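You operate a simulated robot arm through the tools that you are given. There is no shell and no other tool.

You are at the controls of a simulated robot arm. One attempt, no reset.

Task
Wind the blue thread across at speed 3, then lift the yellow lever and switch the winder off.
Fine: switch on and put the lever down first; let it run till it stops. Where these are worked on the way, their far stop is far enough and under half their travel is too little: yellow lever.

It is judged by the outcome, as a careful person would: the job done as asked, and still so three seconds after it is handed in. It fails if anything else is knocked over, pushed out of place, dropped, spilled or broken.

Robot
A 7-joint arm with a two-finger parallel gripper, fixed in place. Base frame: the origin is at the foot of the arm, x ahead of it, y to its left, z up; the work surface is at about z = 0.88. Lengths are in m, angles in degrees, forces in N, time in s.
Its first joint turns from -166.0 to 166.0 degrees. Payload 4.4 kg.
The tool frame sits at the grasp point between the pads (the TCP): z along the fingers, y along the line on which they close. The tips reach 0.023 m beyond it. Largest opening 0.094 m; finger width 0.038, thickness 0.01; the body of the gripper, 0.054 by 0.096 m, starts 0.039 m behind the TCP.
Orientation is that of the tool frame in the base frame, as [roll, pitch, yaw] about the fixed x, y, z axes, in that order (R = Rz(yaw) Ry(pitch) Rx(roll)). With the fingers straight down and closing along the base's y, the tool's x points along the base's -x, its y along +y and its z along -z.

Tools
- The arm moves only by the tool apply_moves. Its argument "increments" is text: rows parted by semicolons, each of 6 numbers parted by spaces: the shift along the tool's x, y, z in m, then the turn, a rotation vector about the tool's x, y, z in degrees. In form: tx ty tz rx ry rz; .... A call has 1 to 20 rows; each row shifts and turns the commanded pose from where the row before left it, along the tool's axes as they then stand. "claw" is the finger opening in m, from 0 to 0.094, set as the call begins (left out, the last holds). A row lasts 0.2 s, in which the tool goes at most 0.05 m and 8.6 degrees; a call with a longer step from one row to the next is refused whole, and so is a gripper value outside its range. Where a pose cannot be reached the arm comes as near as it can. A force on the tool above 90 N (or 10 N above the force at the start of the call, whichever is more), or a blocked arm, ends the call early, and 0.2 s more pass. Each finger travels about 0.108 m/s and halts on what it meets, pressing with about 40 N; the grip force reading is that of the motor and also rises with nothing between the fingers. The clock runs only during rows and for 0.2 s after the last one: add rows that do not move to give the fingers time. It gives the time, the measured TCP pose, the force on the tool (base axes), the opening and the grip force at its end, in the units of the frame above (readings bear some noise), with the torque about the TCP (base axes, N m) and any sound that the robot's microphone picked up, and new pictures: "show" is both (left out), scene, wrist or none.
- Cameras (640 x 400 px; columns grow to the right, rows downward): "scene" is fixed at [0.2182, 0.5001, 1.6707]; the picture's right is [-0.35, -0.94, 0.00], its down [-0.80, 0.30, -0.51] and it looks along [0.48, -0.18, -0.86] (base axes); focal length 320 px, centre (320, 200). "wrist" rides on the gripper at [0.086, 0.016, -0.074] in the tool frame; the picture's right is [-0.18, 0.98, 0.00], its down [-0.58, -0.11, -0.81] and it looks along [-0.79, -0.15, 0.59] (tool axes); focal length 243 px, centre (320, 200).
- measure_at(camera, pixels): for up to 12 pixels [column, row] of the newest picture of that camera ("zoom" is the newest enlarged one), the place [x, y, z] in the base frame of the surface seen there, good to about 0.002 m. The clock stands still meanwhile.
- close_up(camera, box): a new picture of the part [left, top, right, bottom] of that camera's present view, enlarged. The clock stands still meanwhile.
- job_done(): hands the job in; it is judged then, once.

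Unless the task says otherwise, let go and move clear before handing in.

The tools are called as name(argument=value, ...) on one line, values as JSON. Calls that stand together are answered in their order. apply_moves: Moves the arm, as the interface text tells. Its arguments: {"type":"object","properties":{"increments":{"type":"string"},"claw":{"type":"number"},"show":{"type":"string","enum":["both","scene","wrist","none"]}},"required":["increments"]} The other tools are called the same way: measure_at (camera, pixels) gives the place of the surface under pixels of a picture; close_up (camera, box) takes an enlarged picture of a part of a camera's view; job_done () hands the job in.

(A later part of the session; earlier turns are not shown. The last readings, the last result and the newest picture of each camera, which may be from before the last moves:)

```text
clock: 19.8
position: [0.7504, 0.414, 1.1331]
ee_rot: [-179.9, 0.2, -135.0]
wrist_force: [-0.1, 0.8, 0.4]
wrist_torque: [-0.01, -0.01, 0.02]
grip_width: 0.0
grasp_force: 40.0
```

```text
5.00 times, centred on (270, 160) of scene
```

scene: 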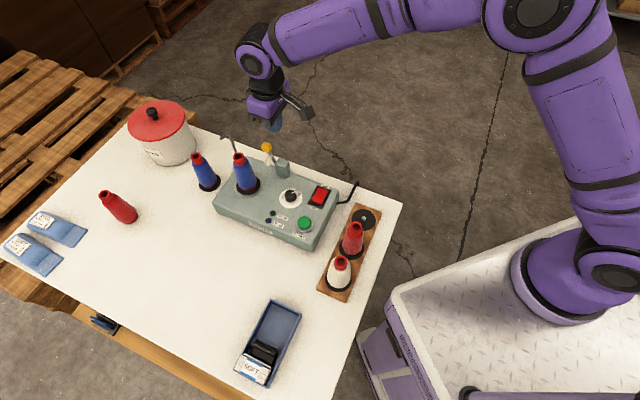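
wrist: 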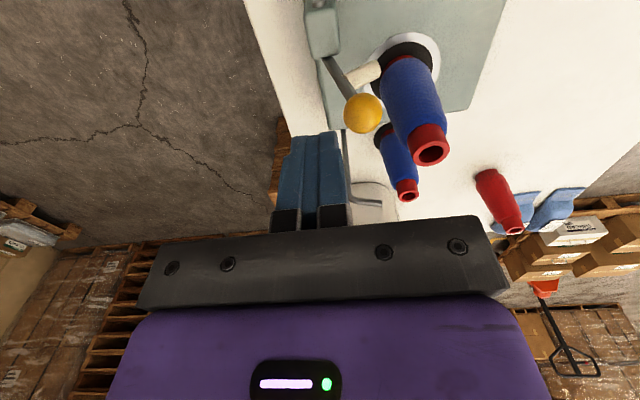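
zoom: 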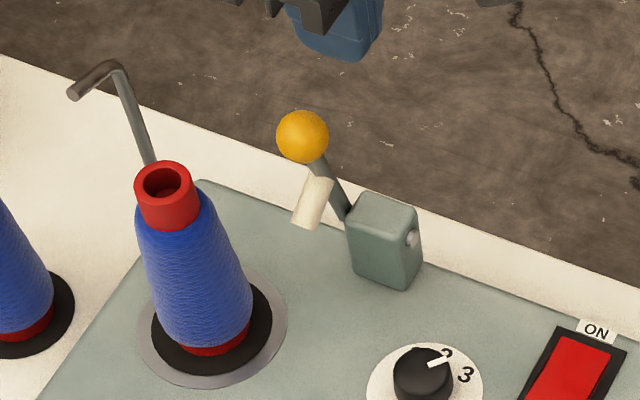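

The wrist picture gives the lever in profile (ball at (363,113)). I'll zoom and measure it from here to refine its geometry.

close_up(camera="wrist", box=[280, 0, 460, 180])

measure_at(camera="wrist", pixels=[[363, 113], [340, 75], [328, 62], [366, 73], [378, 68], [322, 4], [310, 20], [334, 50], [412, 100], [430, 150], [405, 45], [345, 140]])

```text
2.22 times, centred on (370, 90) of wrist
```

zoom: 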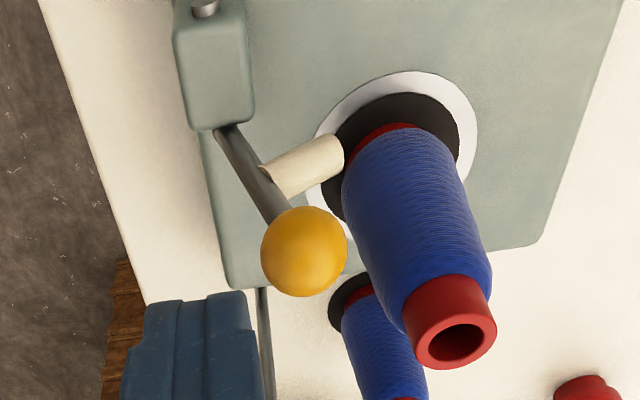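

```text
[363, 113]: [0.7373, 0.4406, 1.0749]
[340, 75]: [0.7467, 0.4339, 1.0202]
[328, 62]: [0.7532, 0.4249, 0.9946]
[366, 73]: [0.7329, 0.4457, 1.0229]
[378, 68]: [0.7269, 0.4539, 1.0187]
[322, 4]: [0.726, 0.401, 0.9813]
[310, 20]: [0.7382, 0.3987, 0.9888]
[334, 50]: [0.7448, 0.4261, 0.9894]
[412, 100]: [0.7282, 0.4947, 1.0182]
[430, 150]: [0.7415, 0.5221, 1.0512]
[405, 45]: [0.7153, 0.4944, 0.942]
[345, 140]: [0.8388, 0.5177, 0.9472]
```

The refined ball centre is about [0.741,0.4445,1.065], and my fingers are 5 mm behind it. I'll lower behind the ball and begin pushing it forward along its arc in small steps.

apply_moves(increments="0 0 0.029 0 0 0; 0 0 0.029 0 0 0; 0 0.010 0.001 0 0 0; 0 0.0096 0.001 0 0 0; 0 0.0065 0.0028 0 0 0; 0 0.0064 0.0029 0 0 0; 0 0 0 0 0 0", show="both")

close_up(camera="scene", box=[225, 120, 315, 200])

close_up(camera="wrist", box=[260, 0, 460, 200])

```text
clock: 21.4
position: [0.7279, 0.4367, 1.0655]
ee_rot: [-179.9, 0.3, -135.1]
wrist_force: [-0.1, 0.0, 0.6]
wrist_torque: [0.03, 0.02, -0.02]
grip_width: 0.0
grasp_force: 40.3
```

scene: 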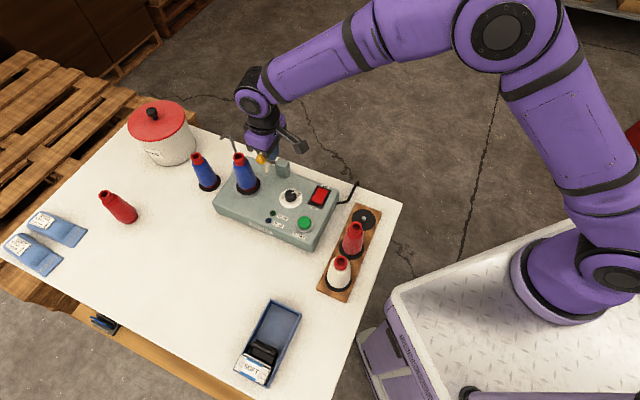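
wrist: 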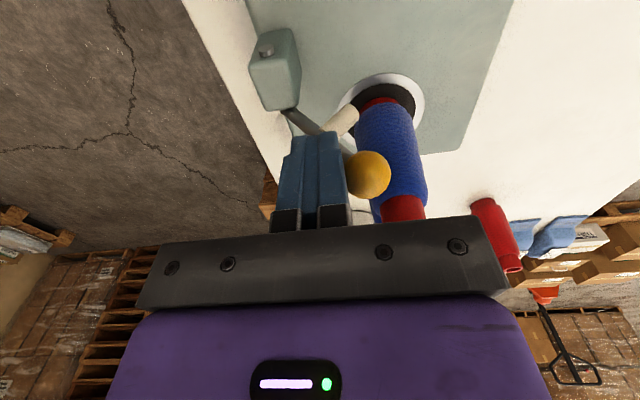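

```text
5.00 times, centred on (270, 160) of scene
```

zoom: 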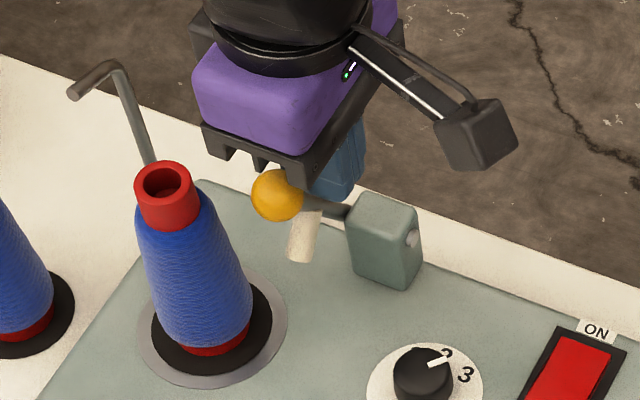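

```text
2.00 times, centred on (360, 100) of wrist
```

zoom: 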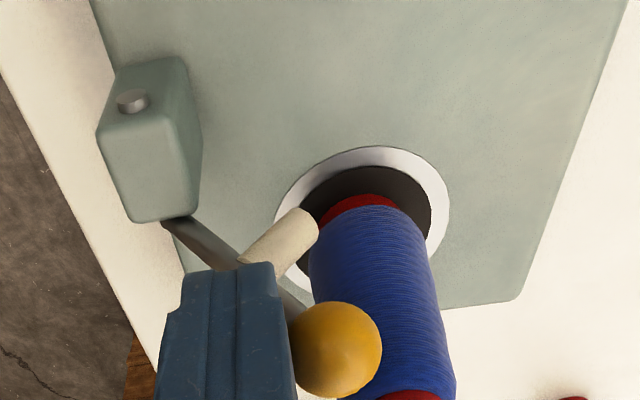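

The lever follows with almost no force, now leaning about 35° forward. I'll continue along the arc.

apply_moves(increments="0 0.006 0.002 0 0 0; 0 0.006 0.002 0 0 0; 0 0.0048 0.0037 0 0 0; 0 0.0048 0.0038 0 0 0; 0 0 0 0 0 0", show="both")

close_up(camera="scene", box=[225, 120, 315, 200])

close_up(camera="wrist", box=[260, 0, 460, 200])

```text
clock: 22.6
position: [0.7136, 0.4531, 1.0548]
ee_rot: [-179.8, 0.4, -135.1]
wrist_force: [1.5, -1.3, -1.2]
wrist_torque: [-0.06, -0.01, -0.03]
grip_width: 0.0001
grasp_force: 39.5
```

scene: 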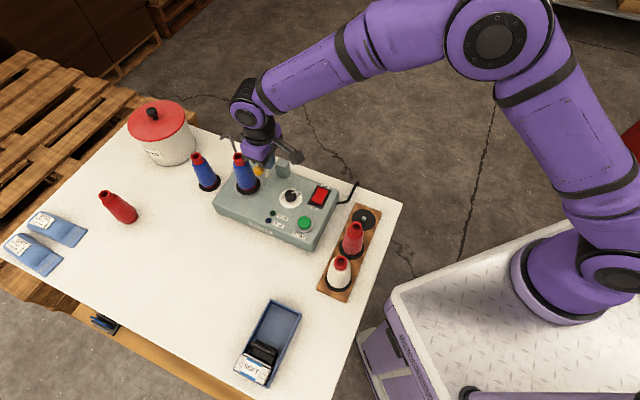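
wrist: 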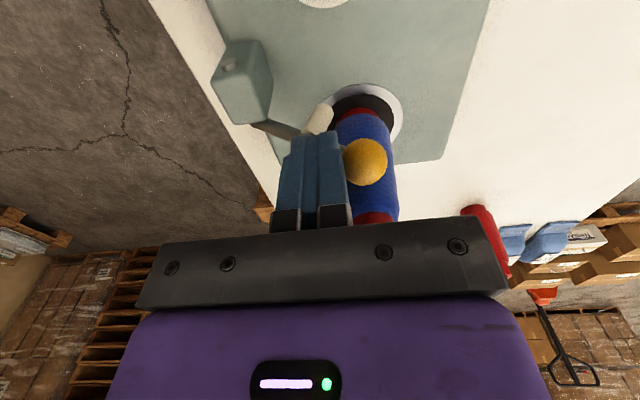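

```text
5.00 times, centred on (270, 160) of scene
```

zoom: 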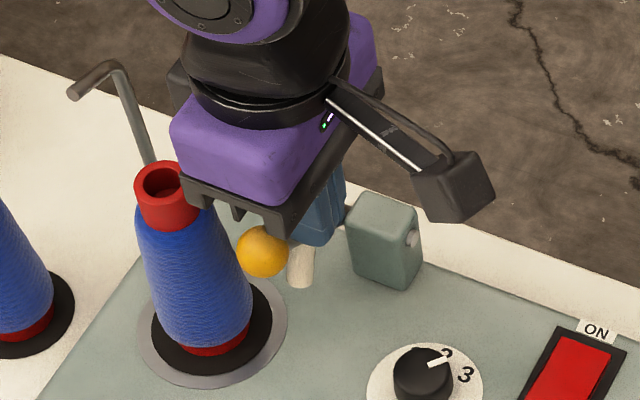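

```text
2.00 times, centred on (360, 100) of wrist
```

zoom: 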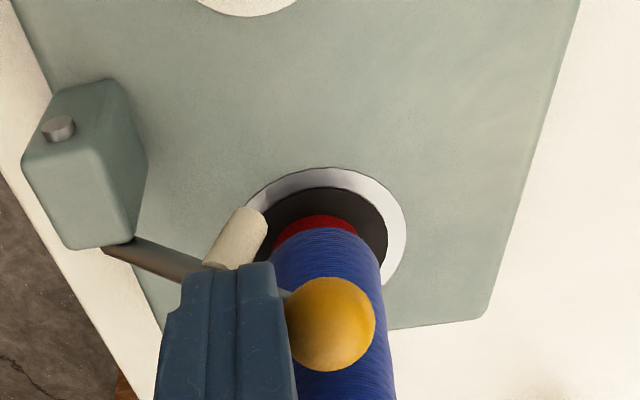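

The lever is about 55° forward now, forces near zero. I'll continue forward and down in small steps, watching for the stop.

apply_moves(increments="0 0.0037 0.006 0 0 0; 0 0.0037 0.0065 0 0 0; 0 0 0 0 0 0", show="both")

close_up(camera="scene", box=[225, 120, 315, 200])

close_up(camera="wrist", box=[260, 0, 460, 200])

```text
clock: 23.4
position: [0.708, 0.4577, 1.0414]
ee_rot: [-179.8, 0.4, -135.0]
wrist_force: [-0.8, 0.4, -0.4]
wrist_torque: [0.0, 0.02, -0.02]
grip_width: 0.0001
grasp_force: 39.6
```

scene: 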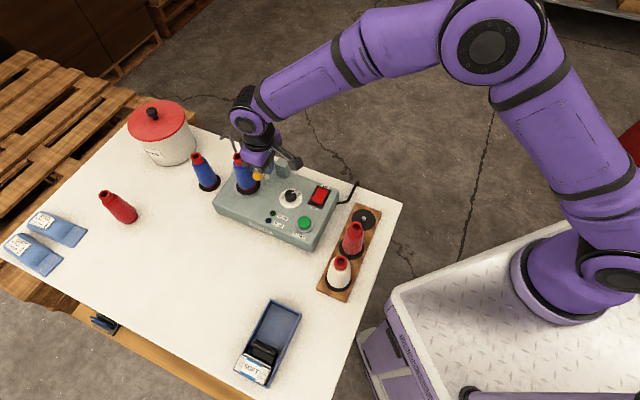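
wrist: 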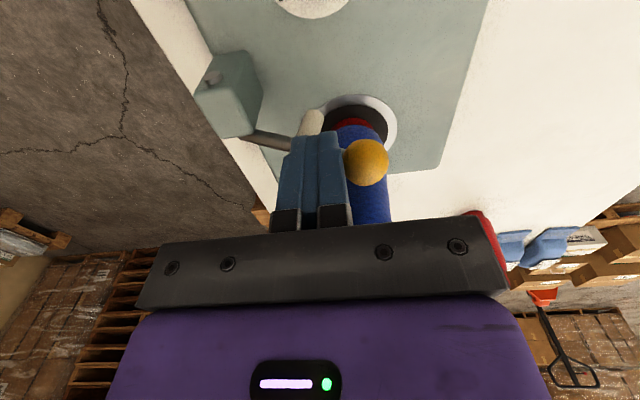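

```text
5.00 times, centred on (270, 160) of scene
```

zoom: 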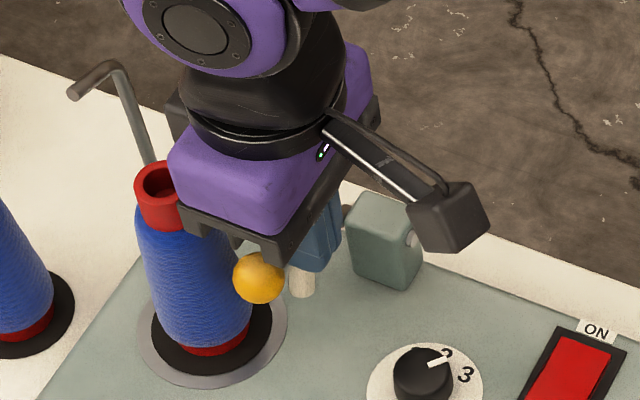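

```text
2.00 times, centred on (360, 100) of wrist
```

zoom: 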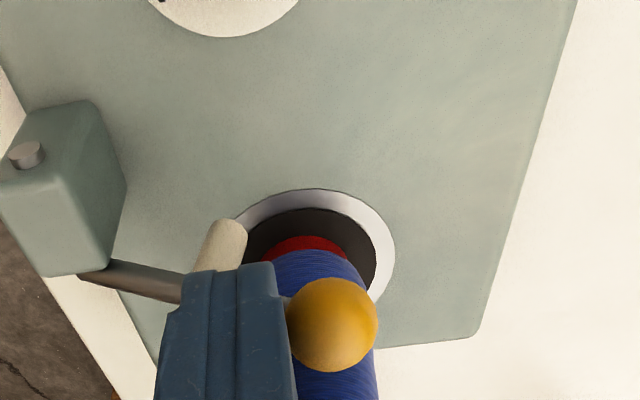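

Still no stop and no force. Before going lower I'll check the cone-top position relative to the gripper body.

measure_at(camera="scene", pixels=[[234, 155], [243.5, 160], [239, 165], [241, 170], [246, 172], [244.5, 163], [258, 175], [252, 168]])

```text
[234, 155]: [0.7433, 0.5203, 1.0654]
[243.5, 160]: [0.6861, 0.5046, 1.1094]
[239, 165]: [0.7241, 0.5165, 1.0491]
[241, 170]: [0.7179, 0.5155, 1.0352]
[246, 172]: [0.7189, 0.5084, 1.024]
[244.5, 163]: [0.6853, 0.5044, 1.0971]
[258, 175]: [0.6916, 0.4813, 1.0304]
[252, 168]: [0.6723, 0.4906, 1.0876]
```

The cone axis is at about [0.735,0.515], leaving about 2 cm to the gripper body, so it's safe. I'll continue down in small steps.

apply_moves(increments="0 0.0027 0.0057 0 0 0; 0 0.0026 0.0057 0 0 0; 0 0.0013 0.006 0 0 0; 0 0.0013 0.0065 0 0 0; 0 0 0 0 0 0", show="both")

close_up(camera="scene", box=[225, 120, 315, 200])

close_up(camera="wrist", box=[260, 0, 460, 200])

```text
clock: 24.6
position: [0.7021, 0.4636, 1.0237]
ee_rot: [180.0, 1.0, -135.2]
wrist_force: [2.1, -12.4, 60.1]
wrist_torque: [0.65, -0.16, -0.08]
grip_width: 0.0001
grasp_force: 39.6
```

scene: 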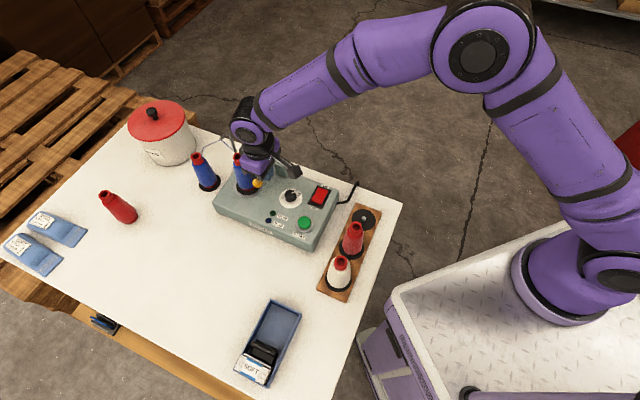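
wrist: 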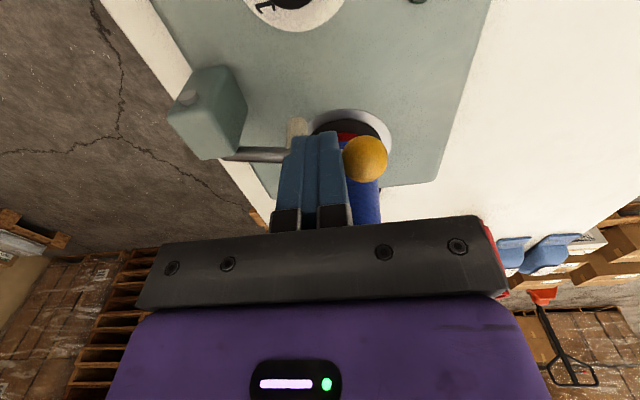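

```text
5.00 times, centred on (270, 160) of scene
```

zoom: 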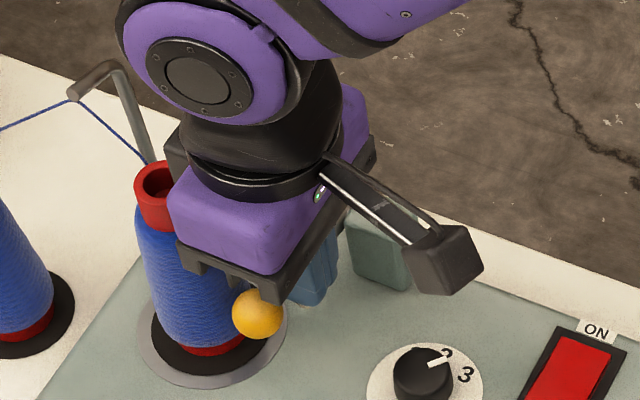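

```text
2.00 times, centred on (360, 100) of wrist
```

zoom: 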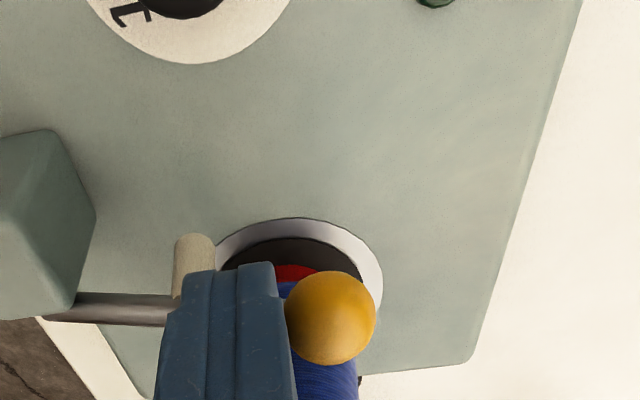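

The lever has reached its lower stop (60 N upward on the tool), and a blue thread now runs via the guide hook (zoom 75,98). I'll rise straight up out of the way and verify it stays down.

apply_moves(increments="0 0 -0.01 0 0 0; 0 0 -0.03 0 0 0; 0 0 -0.035 0 0 0; 0 0 -0.035 0 0 0; 0.04 0 0 0 0 0; 0.04 0 0 0 0 0; 0 0 0 0 0 0", show="both")

close_up(camera="scene", box=[180, 110, 320, 230])

close_up(camera="scene", box=[225, 130, 305, 200])

```text
clock: 26.2
position: [0.6471, 0.4068, 1.1268]
ee_rot: [-180.0, 0.4, -135.0]
wrist_force: [0.3, -0.2, -1.0]
wrist_torque: [-0.03, 0.01, 0.01]
grip_width: 0.0
grasp_force: 40.0
```

scene: 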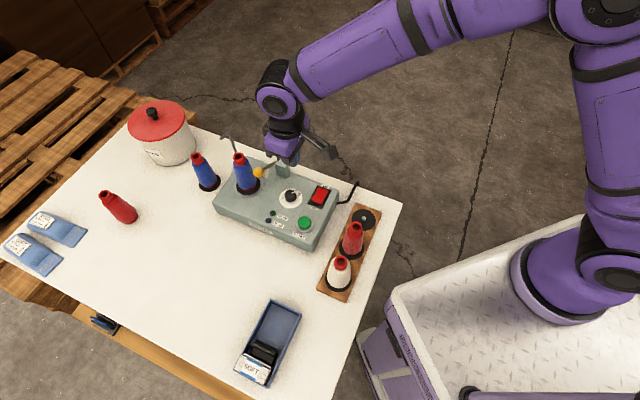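
wrist: 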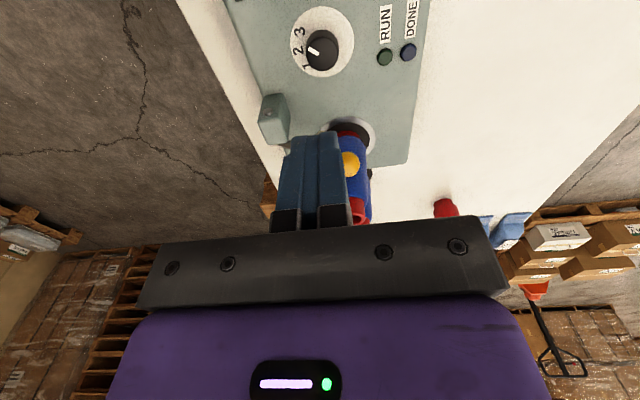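

```text
3.33 times, centred on (250, 170) of scene
```

zoom: 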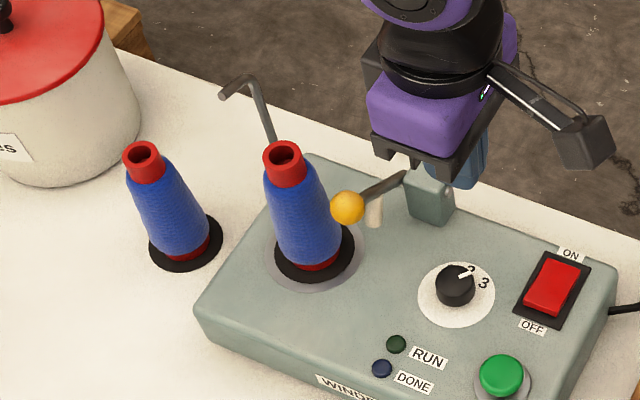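

```text
5.71 times, centred on (265, 165) of scene
```

zoom: 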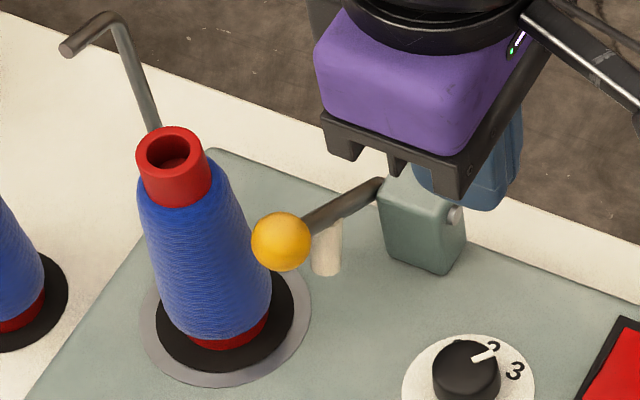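

The thread vanished again and the ball is now at scene (258,172), higher than the pressed position (257,183): the lever rose when I withdrew. I'll measure where it is and wait to see whether it's still moving.

measure_at(camera="zoom", pixels=[[283, 240], [345, 205], [375, 187], [325, 270]])

apply_moves(increments="0.03 0 0 0 0 0; 0 0 0 0 0 0; 0 0 0 0 0 0; 0 0 0 0 0 0; 0 0 0 0 0 0", show="both")

close_up(camera="scene", box=[225, 130, 305, 200])

```text
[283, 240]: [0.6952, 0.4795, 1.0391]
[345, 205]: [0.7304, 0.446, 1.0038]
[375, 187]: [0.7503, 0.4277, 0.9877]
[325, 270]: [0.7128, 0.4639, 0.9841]
```

```text
clock: 27.4
position: [0.6253, 0.3849, 1.1264]
ee_rot: [-179.9, 0.4, -135.2]
wrist_force: [-0.1, 0.3, 0.3]
wrist_torque: [-0.01, -0.02, 0.02]
grip_width: 0.0
grasp_force: 40.2
```

scene: 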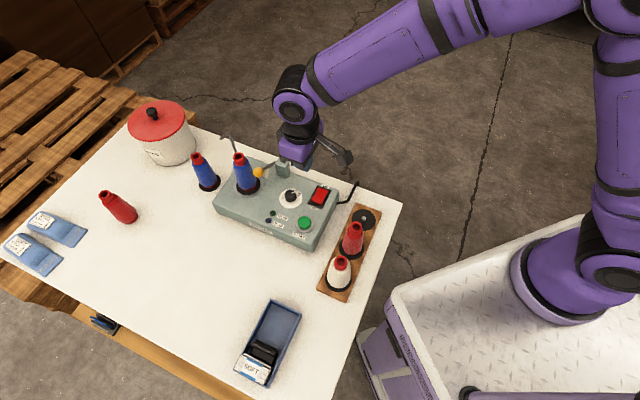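
wrist: 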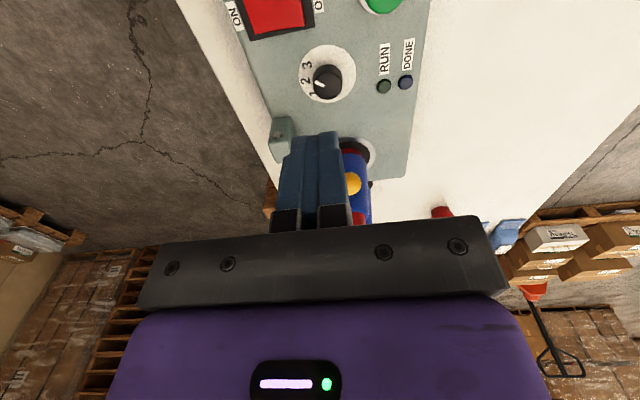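

```text
5.71 times, centred on (265, 165) of scene
```

zoom: 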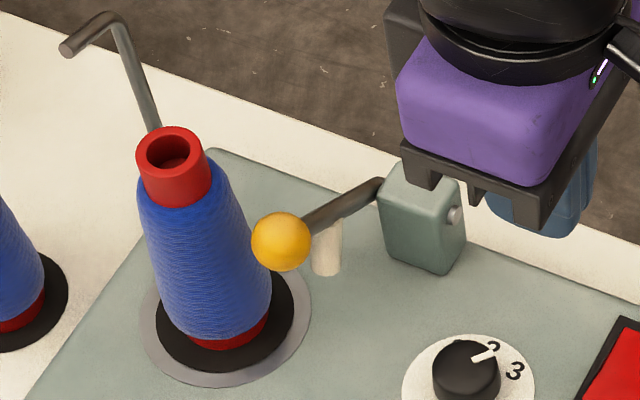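

The lever is stationary at about 57° (dragged up by friction from my fingers on the ball), and the thread only engages fully down. I'll press again from directly above, slightly further back so the ball isn't rubbed, and then retreat backwards before rising.

apply_moves(increments="-0.0366 -0.0017 0 0 0 0; -0.0366 -0.0017 0 0 0 0; -0.0365 -0.0016 0 0 0 0; 0 0 0.028 0 0 0; 0 0 0.028 0 0 0; 0 0 0.01 0 0 0; 0 0 0.01 0 0 0; 0 0 0.01 0 0 0; 0 0 0.008 0 0 0; 0 0 0.006 0 0 0; 0 0 0.004 0 0 0; 0 0 0.003 0 0 0; 0 0 0 0 0 0", show="both")

close_up(camera="scene", box=[205, 120, 305, 200])

close_up(camera="wrist", box=[200, 0, 460, 200])

```text
clock: 30.2
position: [0.706, 0.4603, 1.0243]
ee_rot: [-179.9, 0.7, -135.2]
wrist_force: [-0.9, -2.6, 33.2]
wrist_torque: [0.43, -0.04, 0.0]
grip_width: 0.0
grasp_force: 40.4
```

scene: 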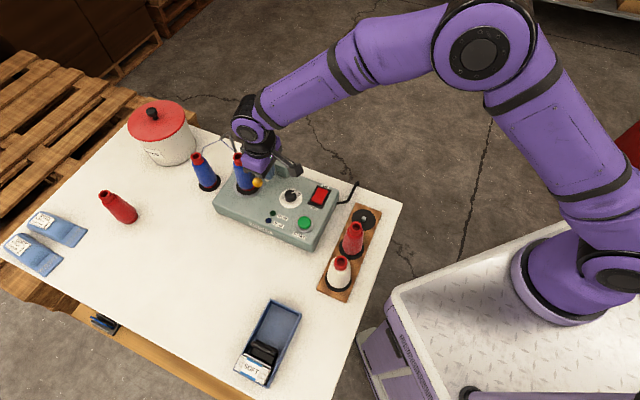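
wrist: 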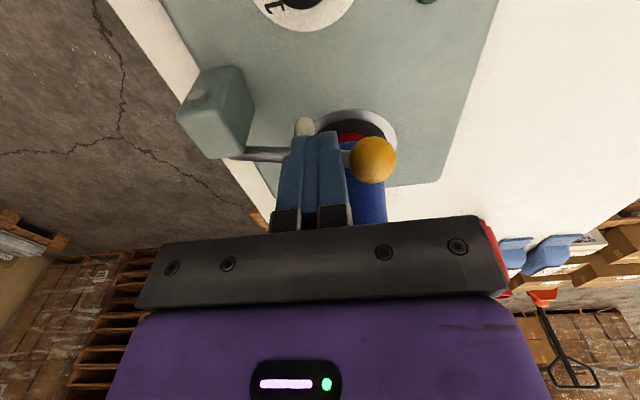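

```text
5.00 times, centred on (255, 160) of scene
```

zoom: 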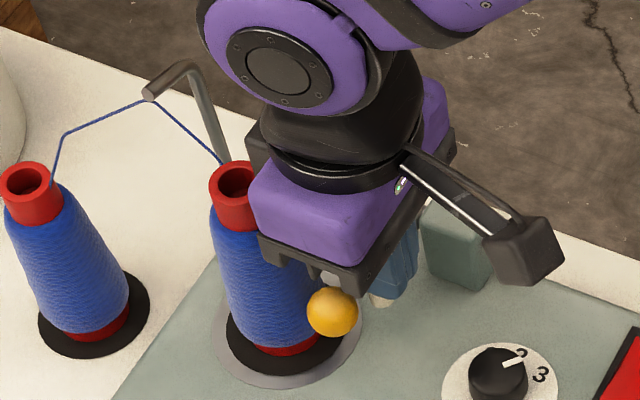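

```text
2.00 times, centred on (330, 100) of wrist
```

zoom: 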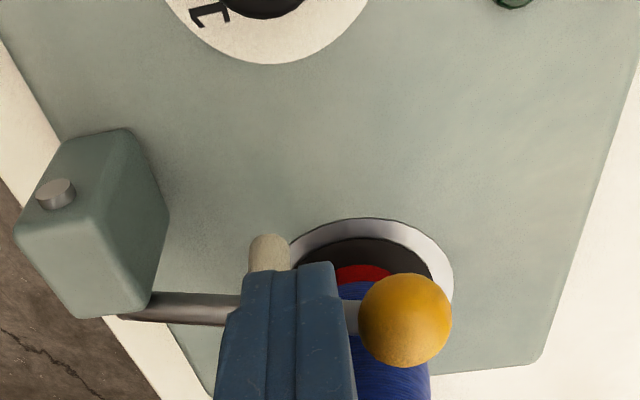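

The thread is engaged again and there's a clear gap between fingers and ball. I'll rise just 12 mm and see whether the lever stays down.

apply_moves(increments="0 0 -0.006 0 0 0; 0 0 -0.006 0 0 0; 0 0 0 0 0 0", show="both")

close_up(camera="scene", box=[205, 120, 305, 200])

close_up(camera="wrist", box=[200, 0, 460, 200])

```text
clock: 31.0
position: [0.7059, 0.4592, 1.0304]
ee_rot: [-179.9, 0.4, -135.0]
wrist_force: [-0.5, 0.2, -0.7]
wrist_torque: [0.03, -0.02, -0.02]
grip_width: 0.0
grasp_force: 40.1
```

scene: 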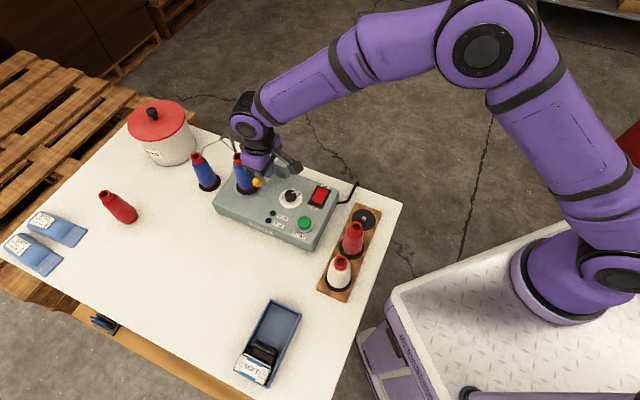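
wrist: 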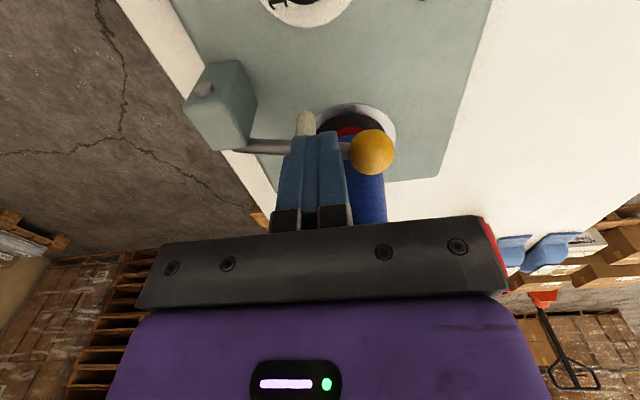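

```text
5.00 times, centred on (255, 160) of scene
```

zoom: 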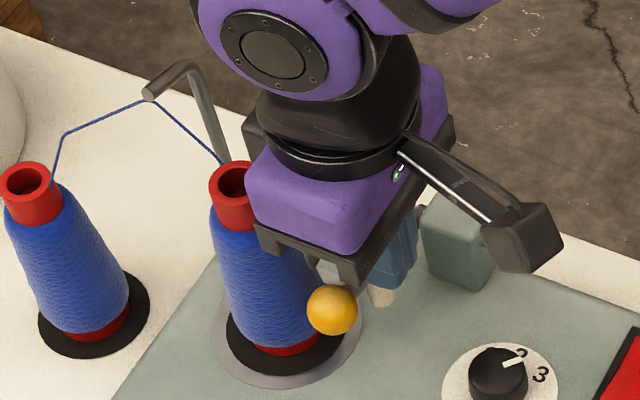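

```text
2.00 times, centred on (330, 100) of wrist
```

zoom: 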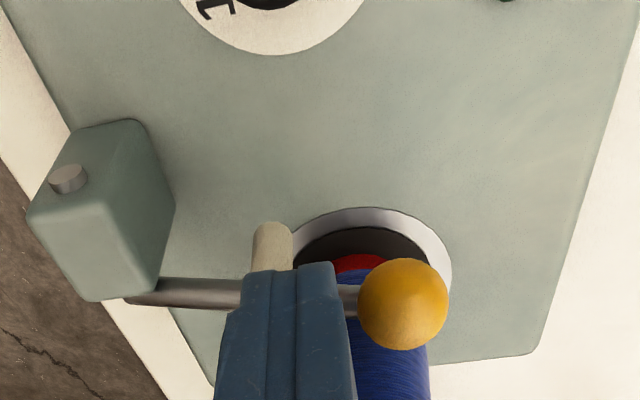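

The lever stays down with no contact force and the thread remains engaged. I'll back off slightly and rise clear, then verify.

apply_moves(increments="0 -0.004 -0.004 0 0 0; 0 -0.003 -0.02 0 0 0; 0 0 -0.035 0 0 0; 0 0 -0.035 0 0 0; 0.04 0 0 0 0 0; 0.04 0 0 0 0 0; 0 0 0 0 0 0", show="both")

close_up(camera="scene", box=[180, 110, 320, 230])

close_up(camera="scene", box=[225, 130, 305, 200])

```text
clock: 32.6
position: [0.6524, 0.3984, 1.1257]
ee_rot: [180.0, 0.4, -135.1]
wrist_force: [0.2, 0.7, -1.0]
wrist_torque: [0.02, 0.01, 0.02]
grip_width: 0.0002
grasp_force: 39.8
```

scene: 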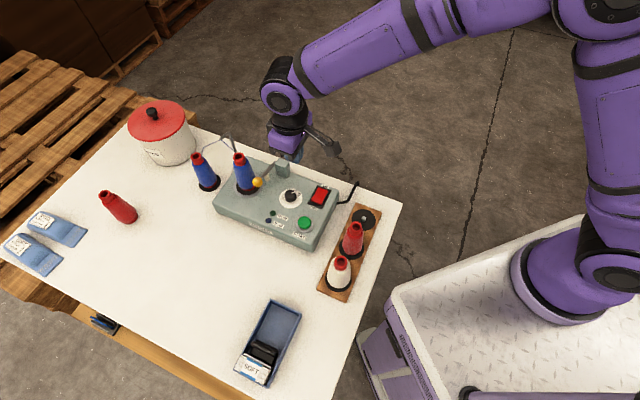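
wrist: 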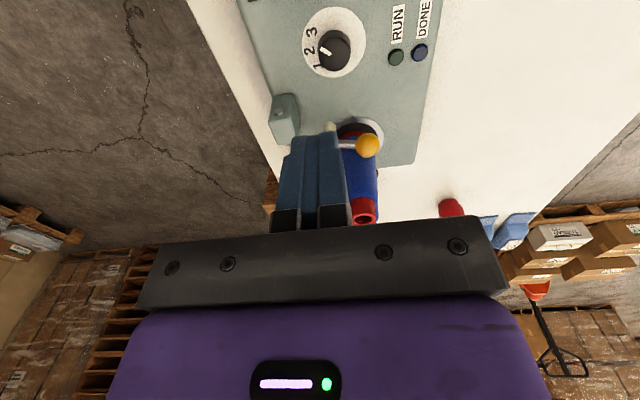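

```text
3.33 times, centred on (250, 170) of scene
```

zoom: 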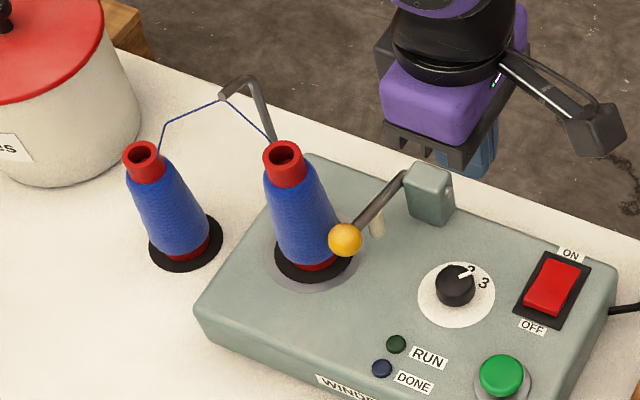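

```text
5.71 times, centred on (265, 165) of scene
```

zoom: 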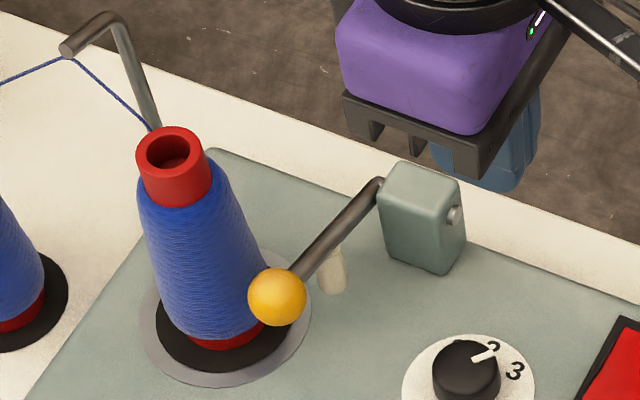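

The lever is fully down (ball at zoom 277,297), the thread is engaged, power is ON and the dial is at 3. Now I'll measure the START button.

close_up(camera="scene", box=[285, 205, 325, 240])

measure_at(camera="scene", pixels=[[305, 222], [300.5, 223], [309.5, 222], [305, 218.5], [305, 226], [298, 226], [311, 226], [258, 182], [270, 221], [275, 216]])

```text
11.43 times, centred on (305, 222) of scene
```

zoom: 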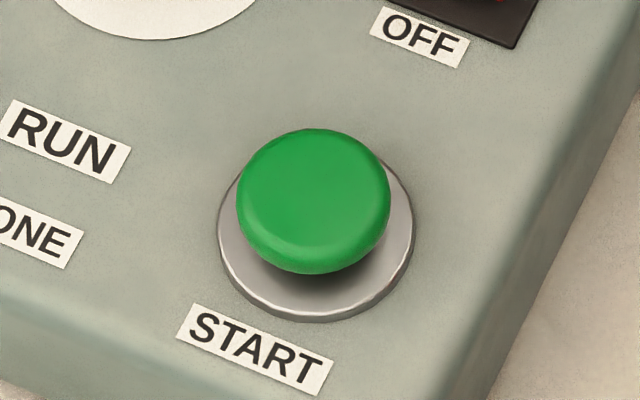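

```text
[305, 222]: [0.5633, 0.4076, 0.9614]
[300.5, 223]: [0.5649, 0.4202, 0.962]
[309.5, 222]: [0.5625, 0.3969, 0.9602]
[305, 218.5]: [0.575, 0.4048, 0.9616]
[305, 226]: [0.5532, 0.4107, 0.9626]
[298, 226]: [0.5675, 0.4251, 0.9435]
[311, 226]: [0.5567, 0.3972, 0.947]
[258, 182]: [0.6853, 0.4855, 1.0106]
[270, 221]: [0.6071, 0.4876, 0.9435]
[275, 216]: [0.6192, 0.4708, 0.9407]
```

START's centre is about [0.564,0.408] with its top at 0.962. Since the camera housing sticks out toward the rack in this pose, I'll check the rack cones' positions first.

measure_at(camera="scene", pixels=[[355, 225], [351, 228], [358, 229], [355, 231], [353, 245], [340, 258], [341, 264], [365, 217], [333, 253], [330, 153], [323, 147], [335, 158]])

close_up(camera="scene", box=[255, 100, 375, 260])

```text
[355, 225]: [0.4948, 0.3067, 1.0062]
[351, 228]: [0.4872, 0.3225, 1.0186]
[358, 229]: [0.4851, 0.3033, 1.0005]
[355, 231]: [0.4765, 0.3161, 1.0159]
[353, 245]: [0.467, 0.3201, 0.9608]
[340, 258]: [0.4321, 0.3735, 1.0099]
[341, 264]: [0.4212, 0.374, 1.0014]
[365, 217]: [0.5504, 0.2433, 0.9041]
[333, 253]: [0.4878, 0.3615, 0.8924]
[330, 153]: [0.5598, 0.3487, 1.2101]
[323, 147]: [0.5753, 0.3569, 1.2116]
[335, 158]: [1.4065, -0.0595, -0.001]
```

```text
2.50 times, centred on (315, 180) of scene
```

zoom: 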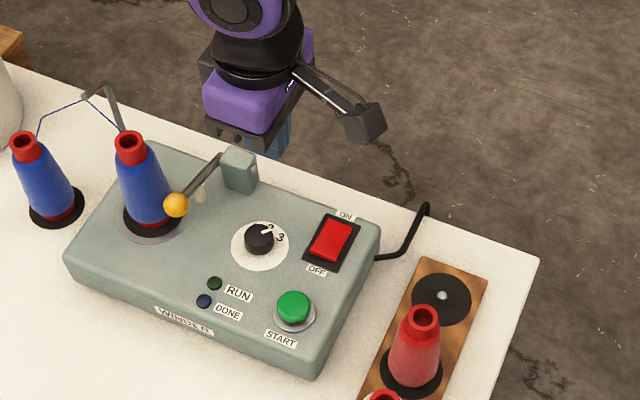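

The red rack cone's top is close to where the camera housing would pass at this yaw, so I'll turn to yaw 180 first, which puts the housing over empty table. Then I'll move above START.

apply_moves(increments="0 0 0 0 0 7.5; 0 0 0 0 0 7.5; 0 0 0 0 0 7.5; 0 0 0 0 0 7.5; 0 0 0 0 0 7.5; 0 0 0 0 0 7.5; 0.0295 0.0032 0 0 0 0; 0.0295 0.0032 0 0 0 0; 0.0294 0.0032 0 0 0 0; 0 0 0.03 0 0 0; 0 0 0.03 0 0 0; 0 0 0.03 0 0 0; 0 0 0.025 0 0 0; 0 0 0 0 0 0", show="both")

close_up(camera="wrist", box=[220, 60, 420, 200])

```text
clock: 35.6
position: [0.5664, 0.4088, 1.0102]
ee_rot: [179.8, 0.3, 179.9]
wrist_force: [-0.4, -0.2, 0.5]
wrist_torque: [0.02, -0.04, 0.01]
grip_width: 0.0002
grasp_force: 40.5
```

scene: 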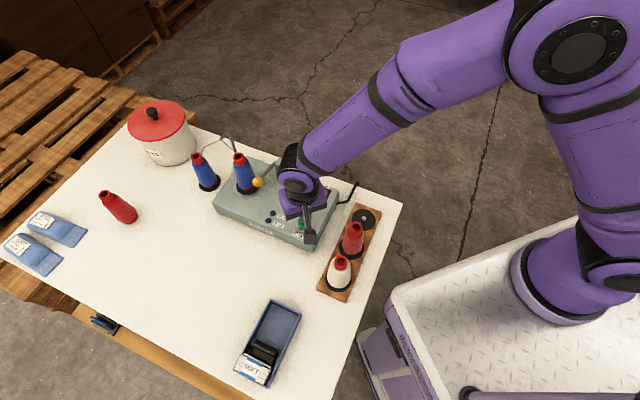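
wrist: 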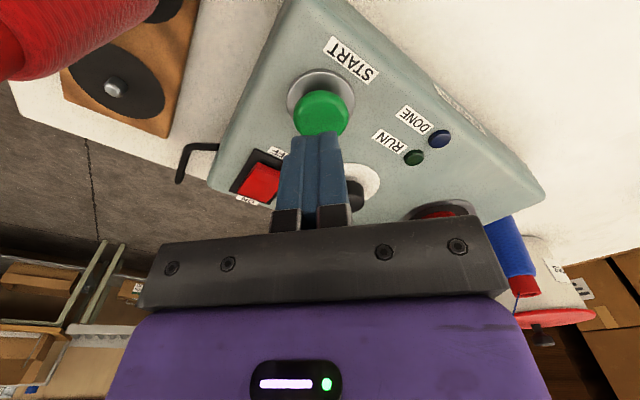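

```text
2.86 times, centred on (320, 130) of wrist
```

zoom: 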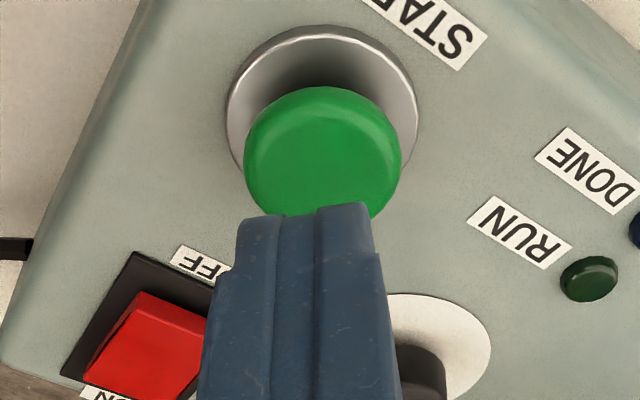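

The fingertips are centred over the green button. I'll press down gently in small steps and then lift.

apply_moves(increments="0 0 0.02 0 0 0; 0 0 0.005 0 0 0; 0 0 0.003 0 0 0; 0 0 0.003 0 0 0; 0 0 0.002 0 0 0; 0 0 0 0 0 0", show="both")

close_up(camera="wrist", box=[220, 60, 480, 200])

close_up(camera="scene", box=[180, 110, 320, 250])

```text
clock: 37.0
position: [0.5677, 0.4072, 0.9777]
ee_rot: [179.7, 0.3, 180.0]
wrist_force: [-1.9, 1.6, 5.0]
wrist_torque: [0.05, 0.16, -0.04]
grip_width: 0.0
grasp_force: 39.5
heard: click
```

scene: 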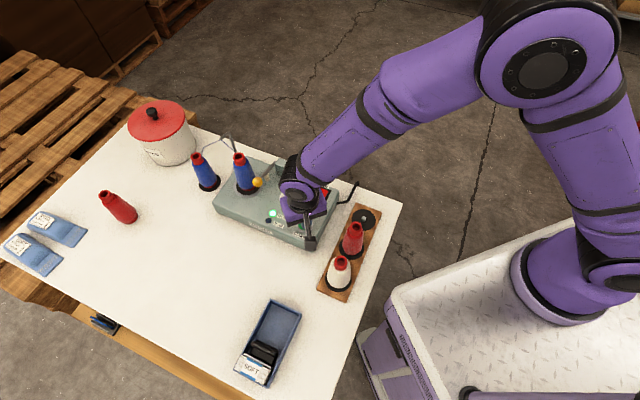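
wrist: 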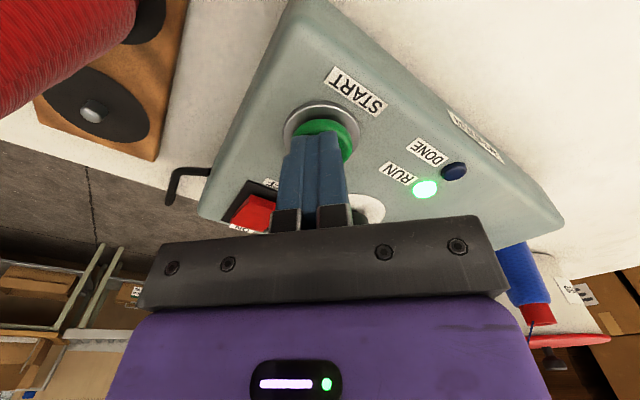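

```text
2.46 times, centred on (350, 130) of wrist
```

zoom: 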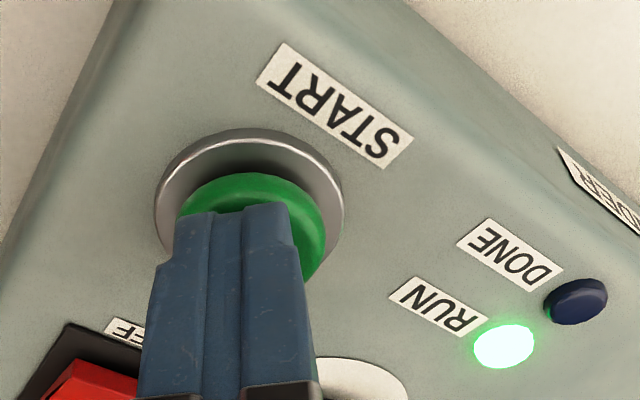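

```text
2.86 times, centred on (250, 180) of scene
```

zoom: 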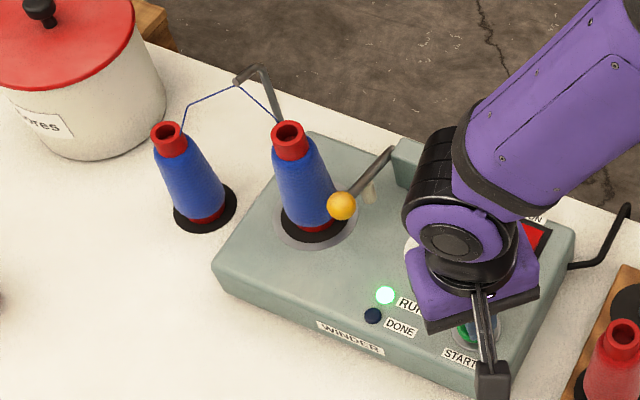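

The RUN lamp (zoom 505,345) is lit and a click was heard, so the winder is running. I'll lift off the button and wait for DONE.

apply_moves(increments="0 0 -0.01 0 0 0; 0 0 -0.03 0 0 0; 0 0 -0.035 0 0 0; 0 0 -0.035 0 0 0; 0 0 0 0 0 0; 0 0 0 0 0 0; 0 0 0 0 0 0; 0 0 0 0 0 0; 0 0 0 0 0 0; 0 0 0 0 0 0; 0 0 0 0 0 0; 0 0 0 0 0 0", show="both")

close_up(camera="scene", box=[180, 110, 320, 250])

```text
clock: 39.6
position: [0.566, 0.4091, 1.0886]
ee_rot: [179.8, 0.3, 179.9]
wrist_force: [-0.2, 1.0, 0.3]
wrist_torque: [-0.01, -0.02, 0.0]
grip_width: 0.0
grasp_force: 39.6
```

scene: 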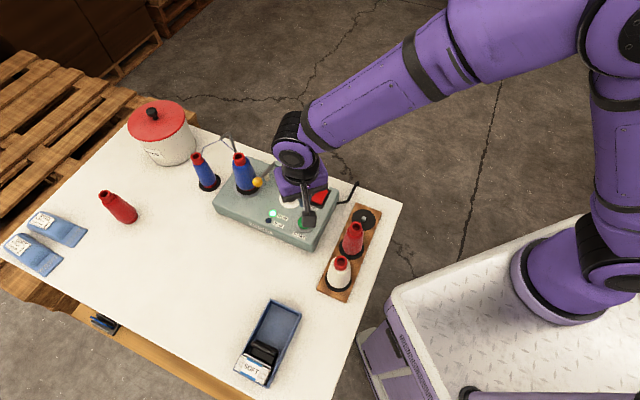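
wrist: 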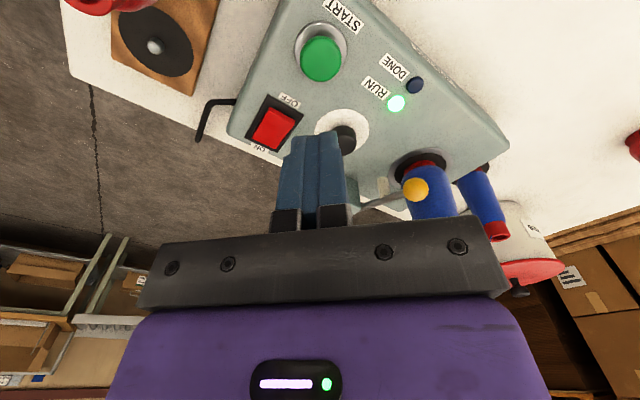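

```text
2.86 times, centred on (250, 180) of scene
```

zoom: 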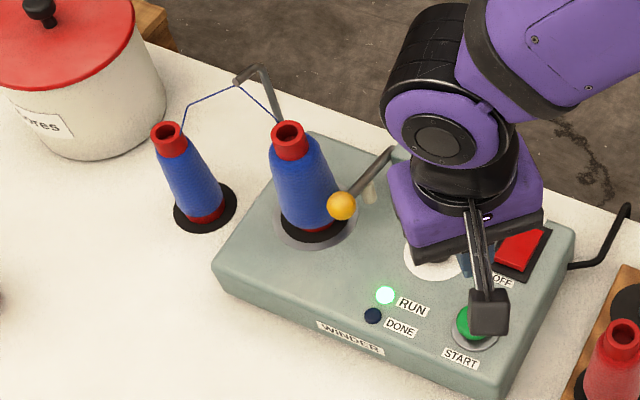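

The thread is moving across: the left cone is thinning and the right one thickening. While it runs I'll rise further and turn back to yaw -135 ready for lifting the lever.

apply_moves(increments="0 0 -0.04 0 0 0; 0 0 -0.04 0 0 0; 0 0 0 0 0 -7.5; 0 0 0 0 0 -7.5; 0 0 0 0 0 -7.5; 0 0 0 0 0 -7.5; 0 0 0 0 0 -7.5; 0 0 0 0 0 -7.5; 0 0 0 0 0 0; 0 0 0 0 0 0; 0 0 0 0 0 0; 0 0 0 0 0 0; 0 0 0 0 0 0; 0 0 0 0 0 0; 0 0 0 0 0 0; 0 0 0 0 0 0", show="both")

close_up(camera="scene", box=[180, 110, 320, 250])

```text
clock: 43.0
position: [0.5649, 0.4073, 1.1688]
ee_rot: [-179.9, 0.3, -135.0]
wrist_force: [-0.5, -0.2, -0.2]
wrist_torque: [0.04, 0.02, 0.0]
grip_width: 0.0
grasp_force: 40.0
```

scene: 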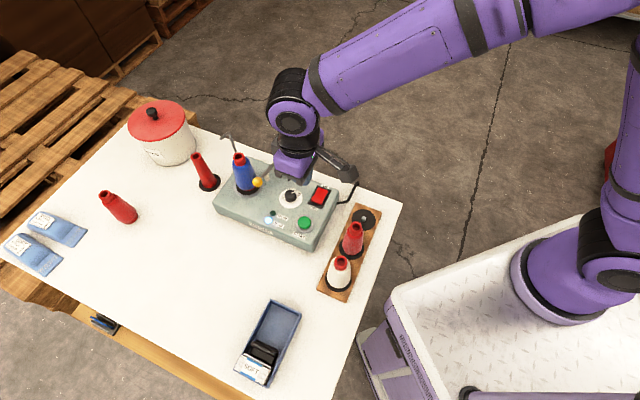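
wrist: 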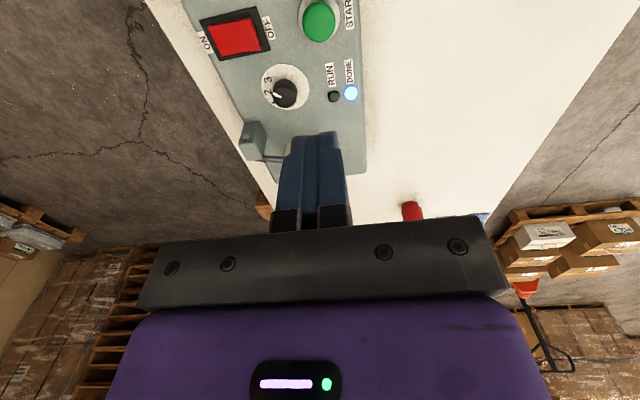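

```text
2.86 times, centred on (250, 180) of scene
```

zoom: 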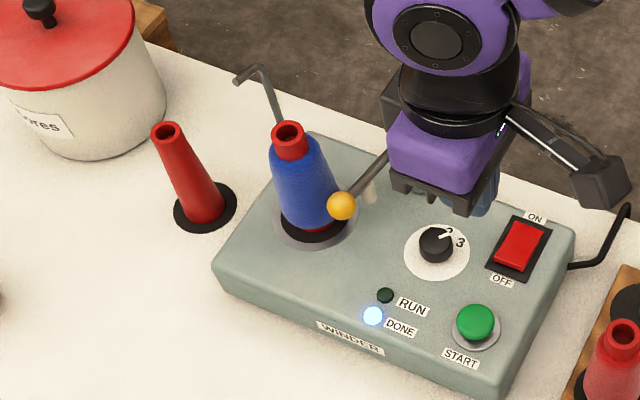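

DONE (zoom 373,315) is lit, the supply cone is bare and the take-up is full. Next, lift the lever: I'll measure the ball and the now thicker cone.

close_up(camera="scene", box=[225, 140, 295, 195])

```text
7.27 times, centred on (260, 168) of scene
```

zoom: 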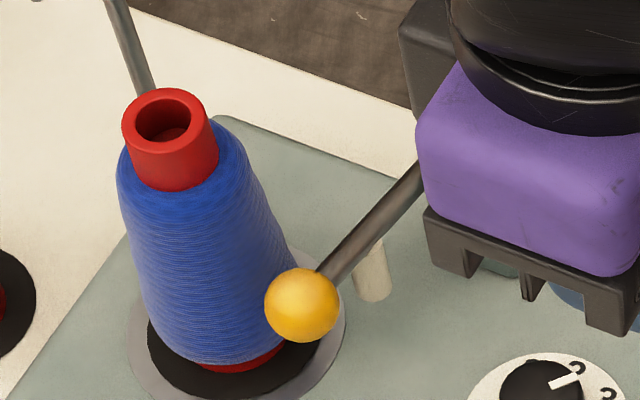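

measure_at(camera="zoom", pixels=[[302, 305], [270, 305], [334, 305], [302, 338], [350, 250], [400, 190], [372, 285], [280, 250], [255, 290], [170, 150], [240, 180], [262, 260]])

```text
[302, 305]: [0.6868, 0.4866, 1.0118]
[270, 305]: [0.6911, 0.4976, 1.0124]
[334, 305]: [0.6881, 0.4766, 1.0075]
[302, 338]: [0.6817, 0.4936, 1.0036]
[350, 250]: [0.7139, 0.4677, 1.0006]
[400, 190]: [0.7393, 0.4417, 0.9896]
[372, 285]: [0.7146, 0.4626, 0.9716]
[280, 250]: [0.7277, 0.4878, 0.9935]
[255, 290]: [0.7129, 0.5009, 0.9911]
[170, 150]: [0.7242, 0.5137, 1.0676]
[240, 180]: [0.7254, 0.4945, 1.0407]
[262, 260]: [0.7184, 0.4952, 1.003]
```

The ball centre is about [0.694,0.486,1.001] (lever ~77° forward) and the full cone's right edge leaves about 9 mm beside it. I'll tilt the tool 45° so closed fingers can come under the ball from the front, and move to a staging point.

apply_moves(increments="0 0 0 7.5 0 0; 0 0 0 7.5 0 0; 0 0 0 7.5 0 0; 0 0 0 7.5 0 0; 0 0 0 7.5 0 0; 0 0 0 7.5 0 0; -0.0347 0 0 0 0 0; -0.0347 0 0 0 0 0; -0.0346 0 0 0 0 0; -0.0346 0 0 0 0 0; 0 0.0329 0.0066 0 0 0; 0 0.0329 0.0066 0 0 0; 0 0 0 0 0 0", claw=0, show="both")

```text
clock: 45.8
position: [0.638, 0.5325, 1.1138]
ee_rot: [-134.9, 0.4, -135.1]
wrist_force: [0.3, -0.5, 0.0]
wrist_torque: [-0.01, 0.0, -0.01]
grip_width: 0.0
grasp_force: 40.0
```

scene: 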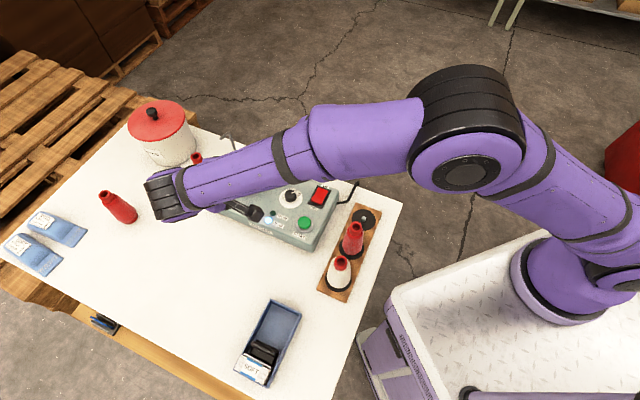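
wrist: 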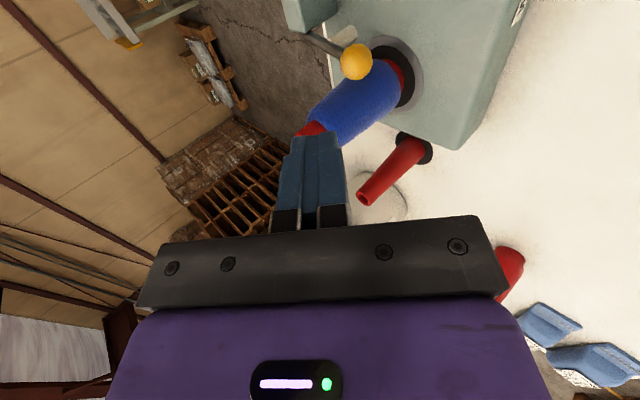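

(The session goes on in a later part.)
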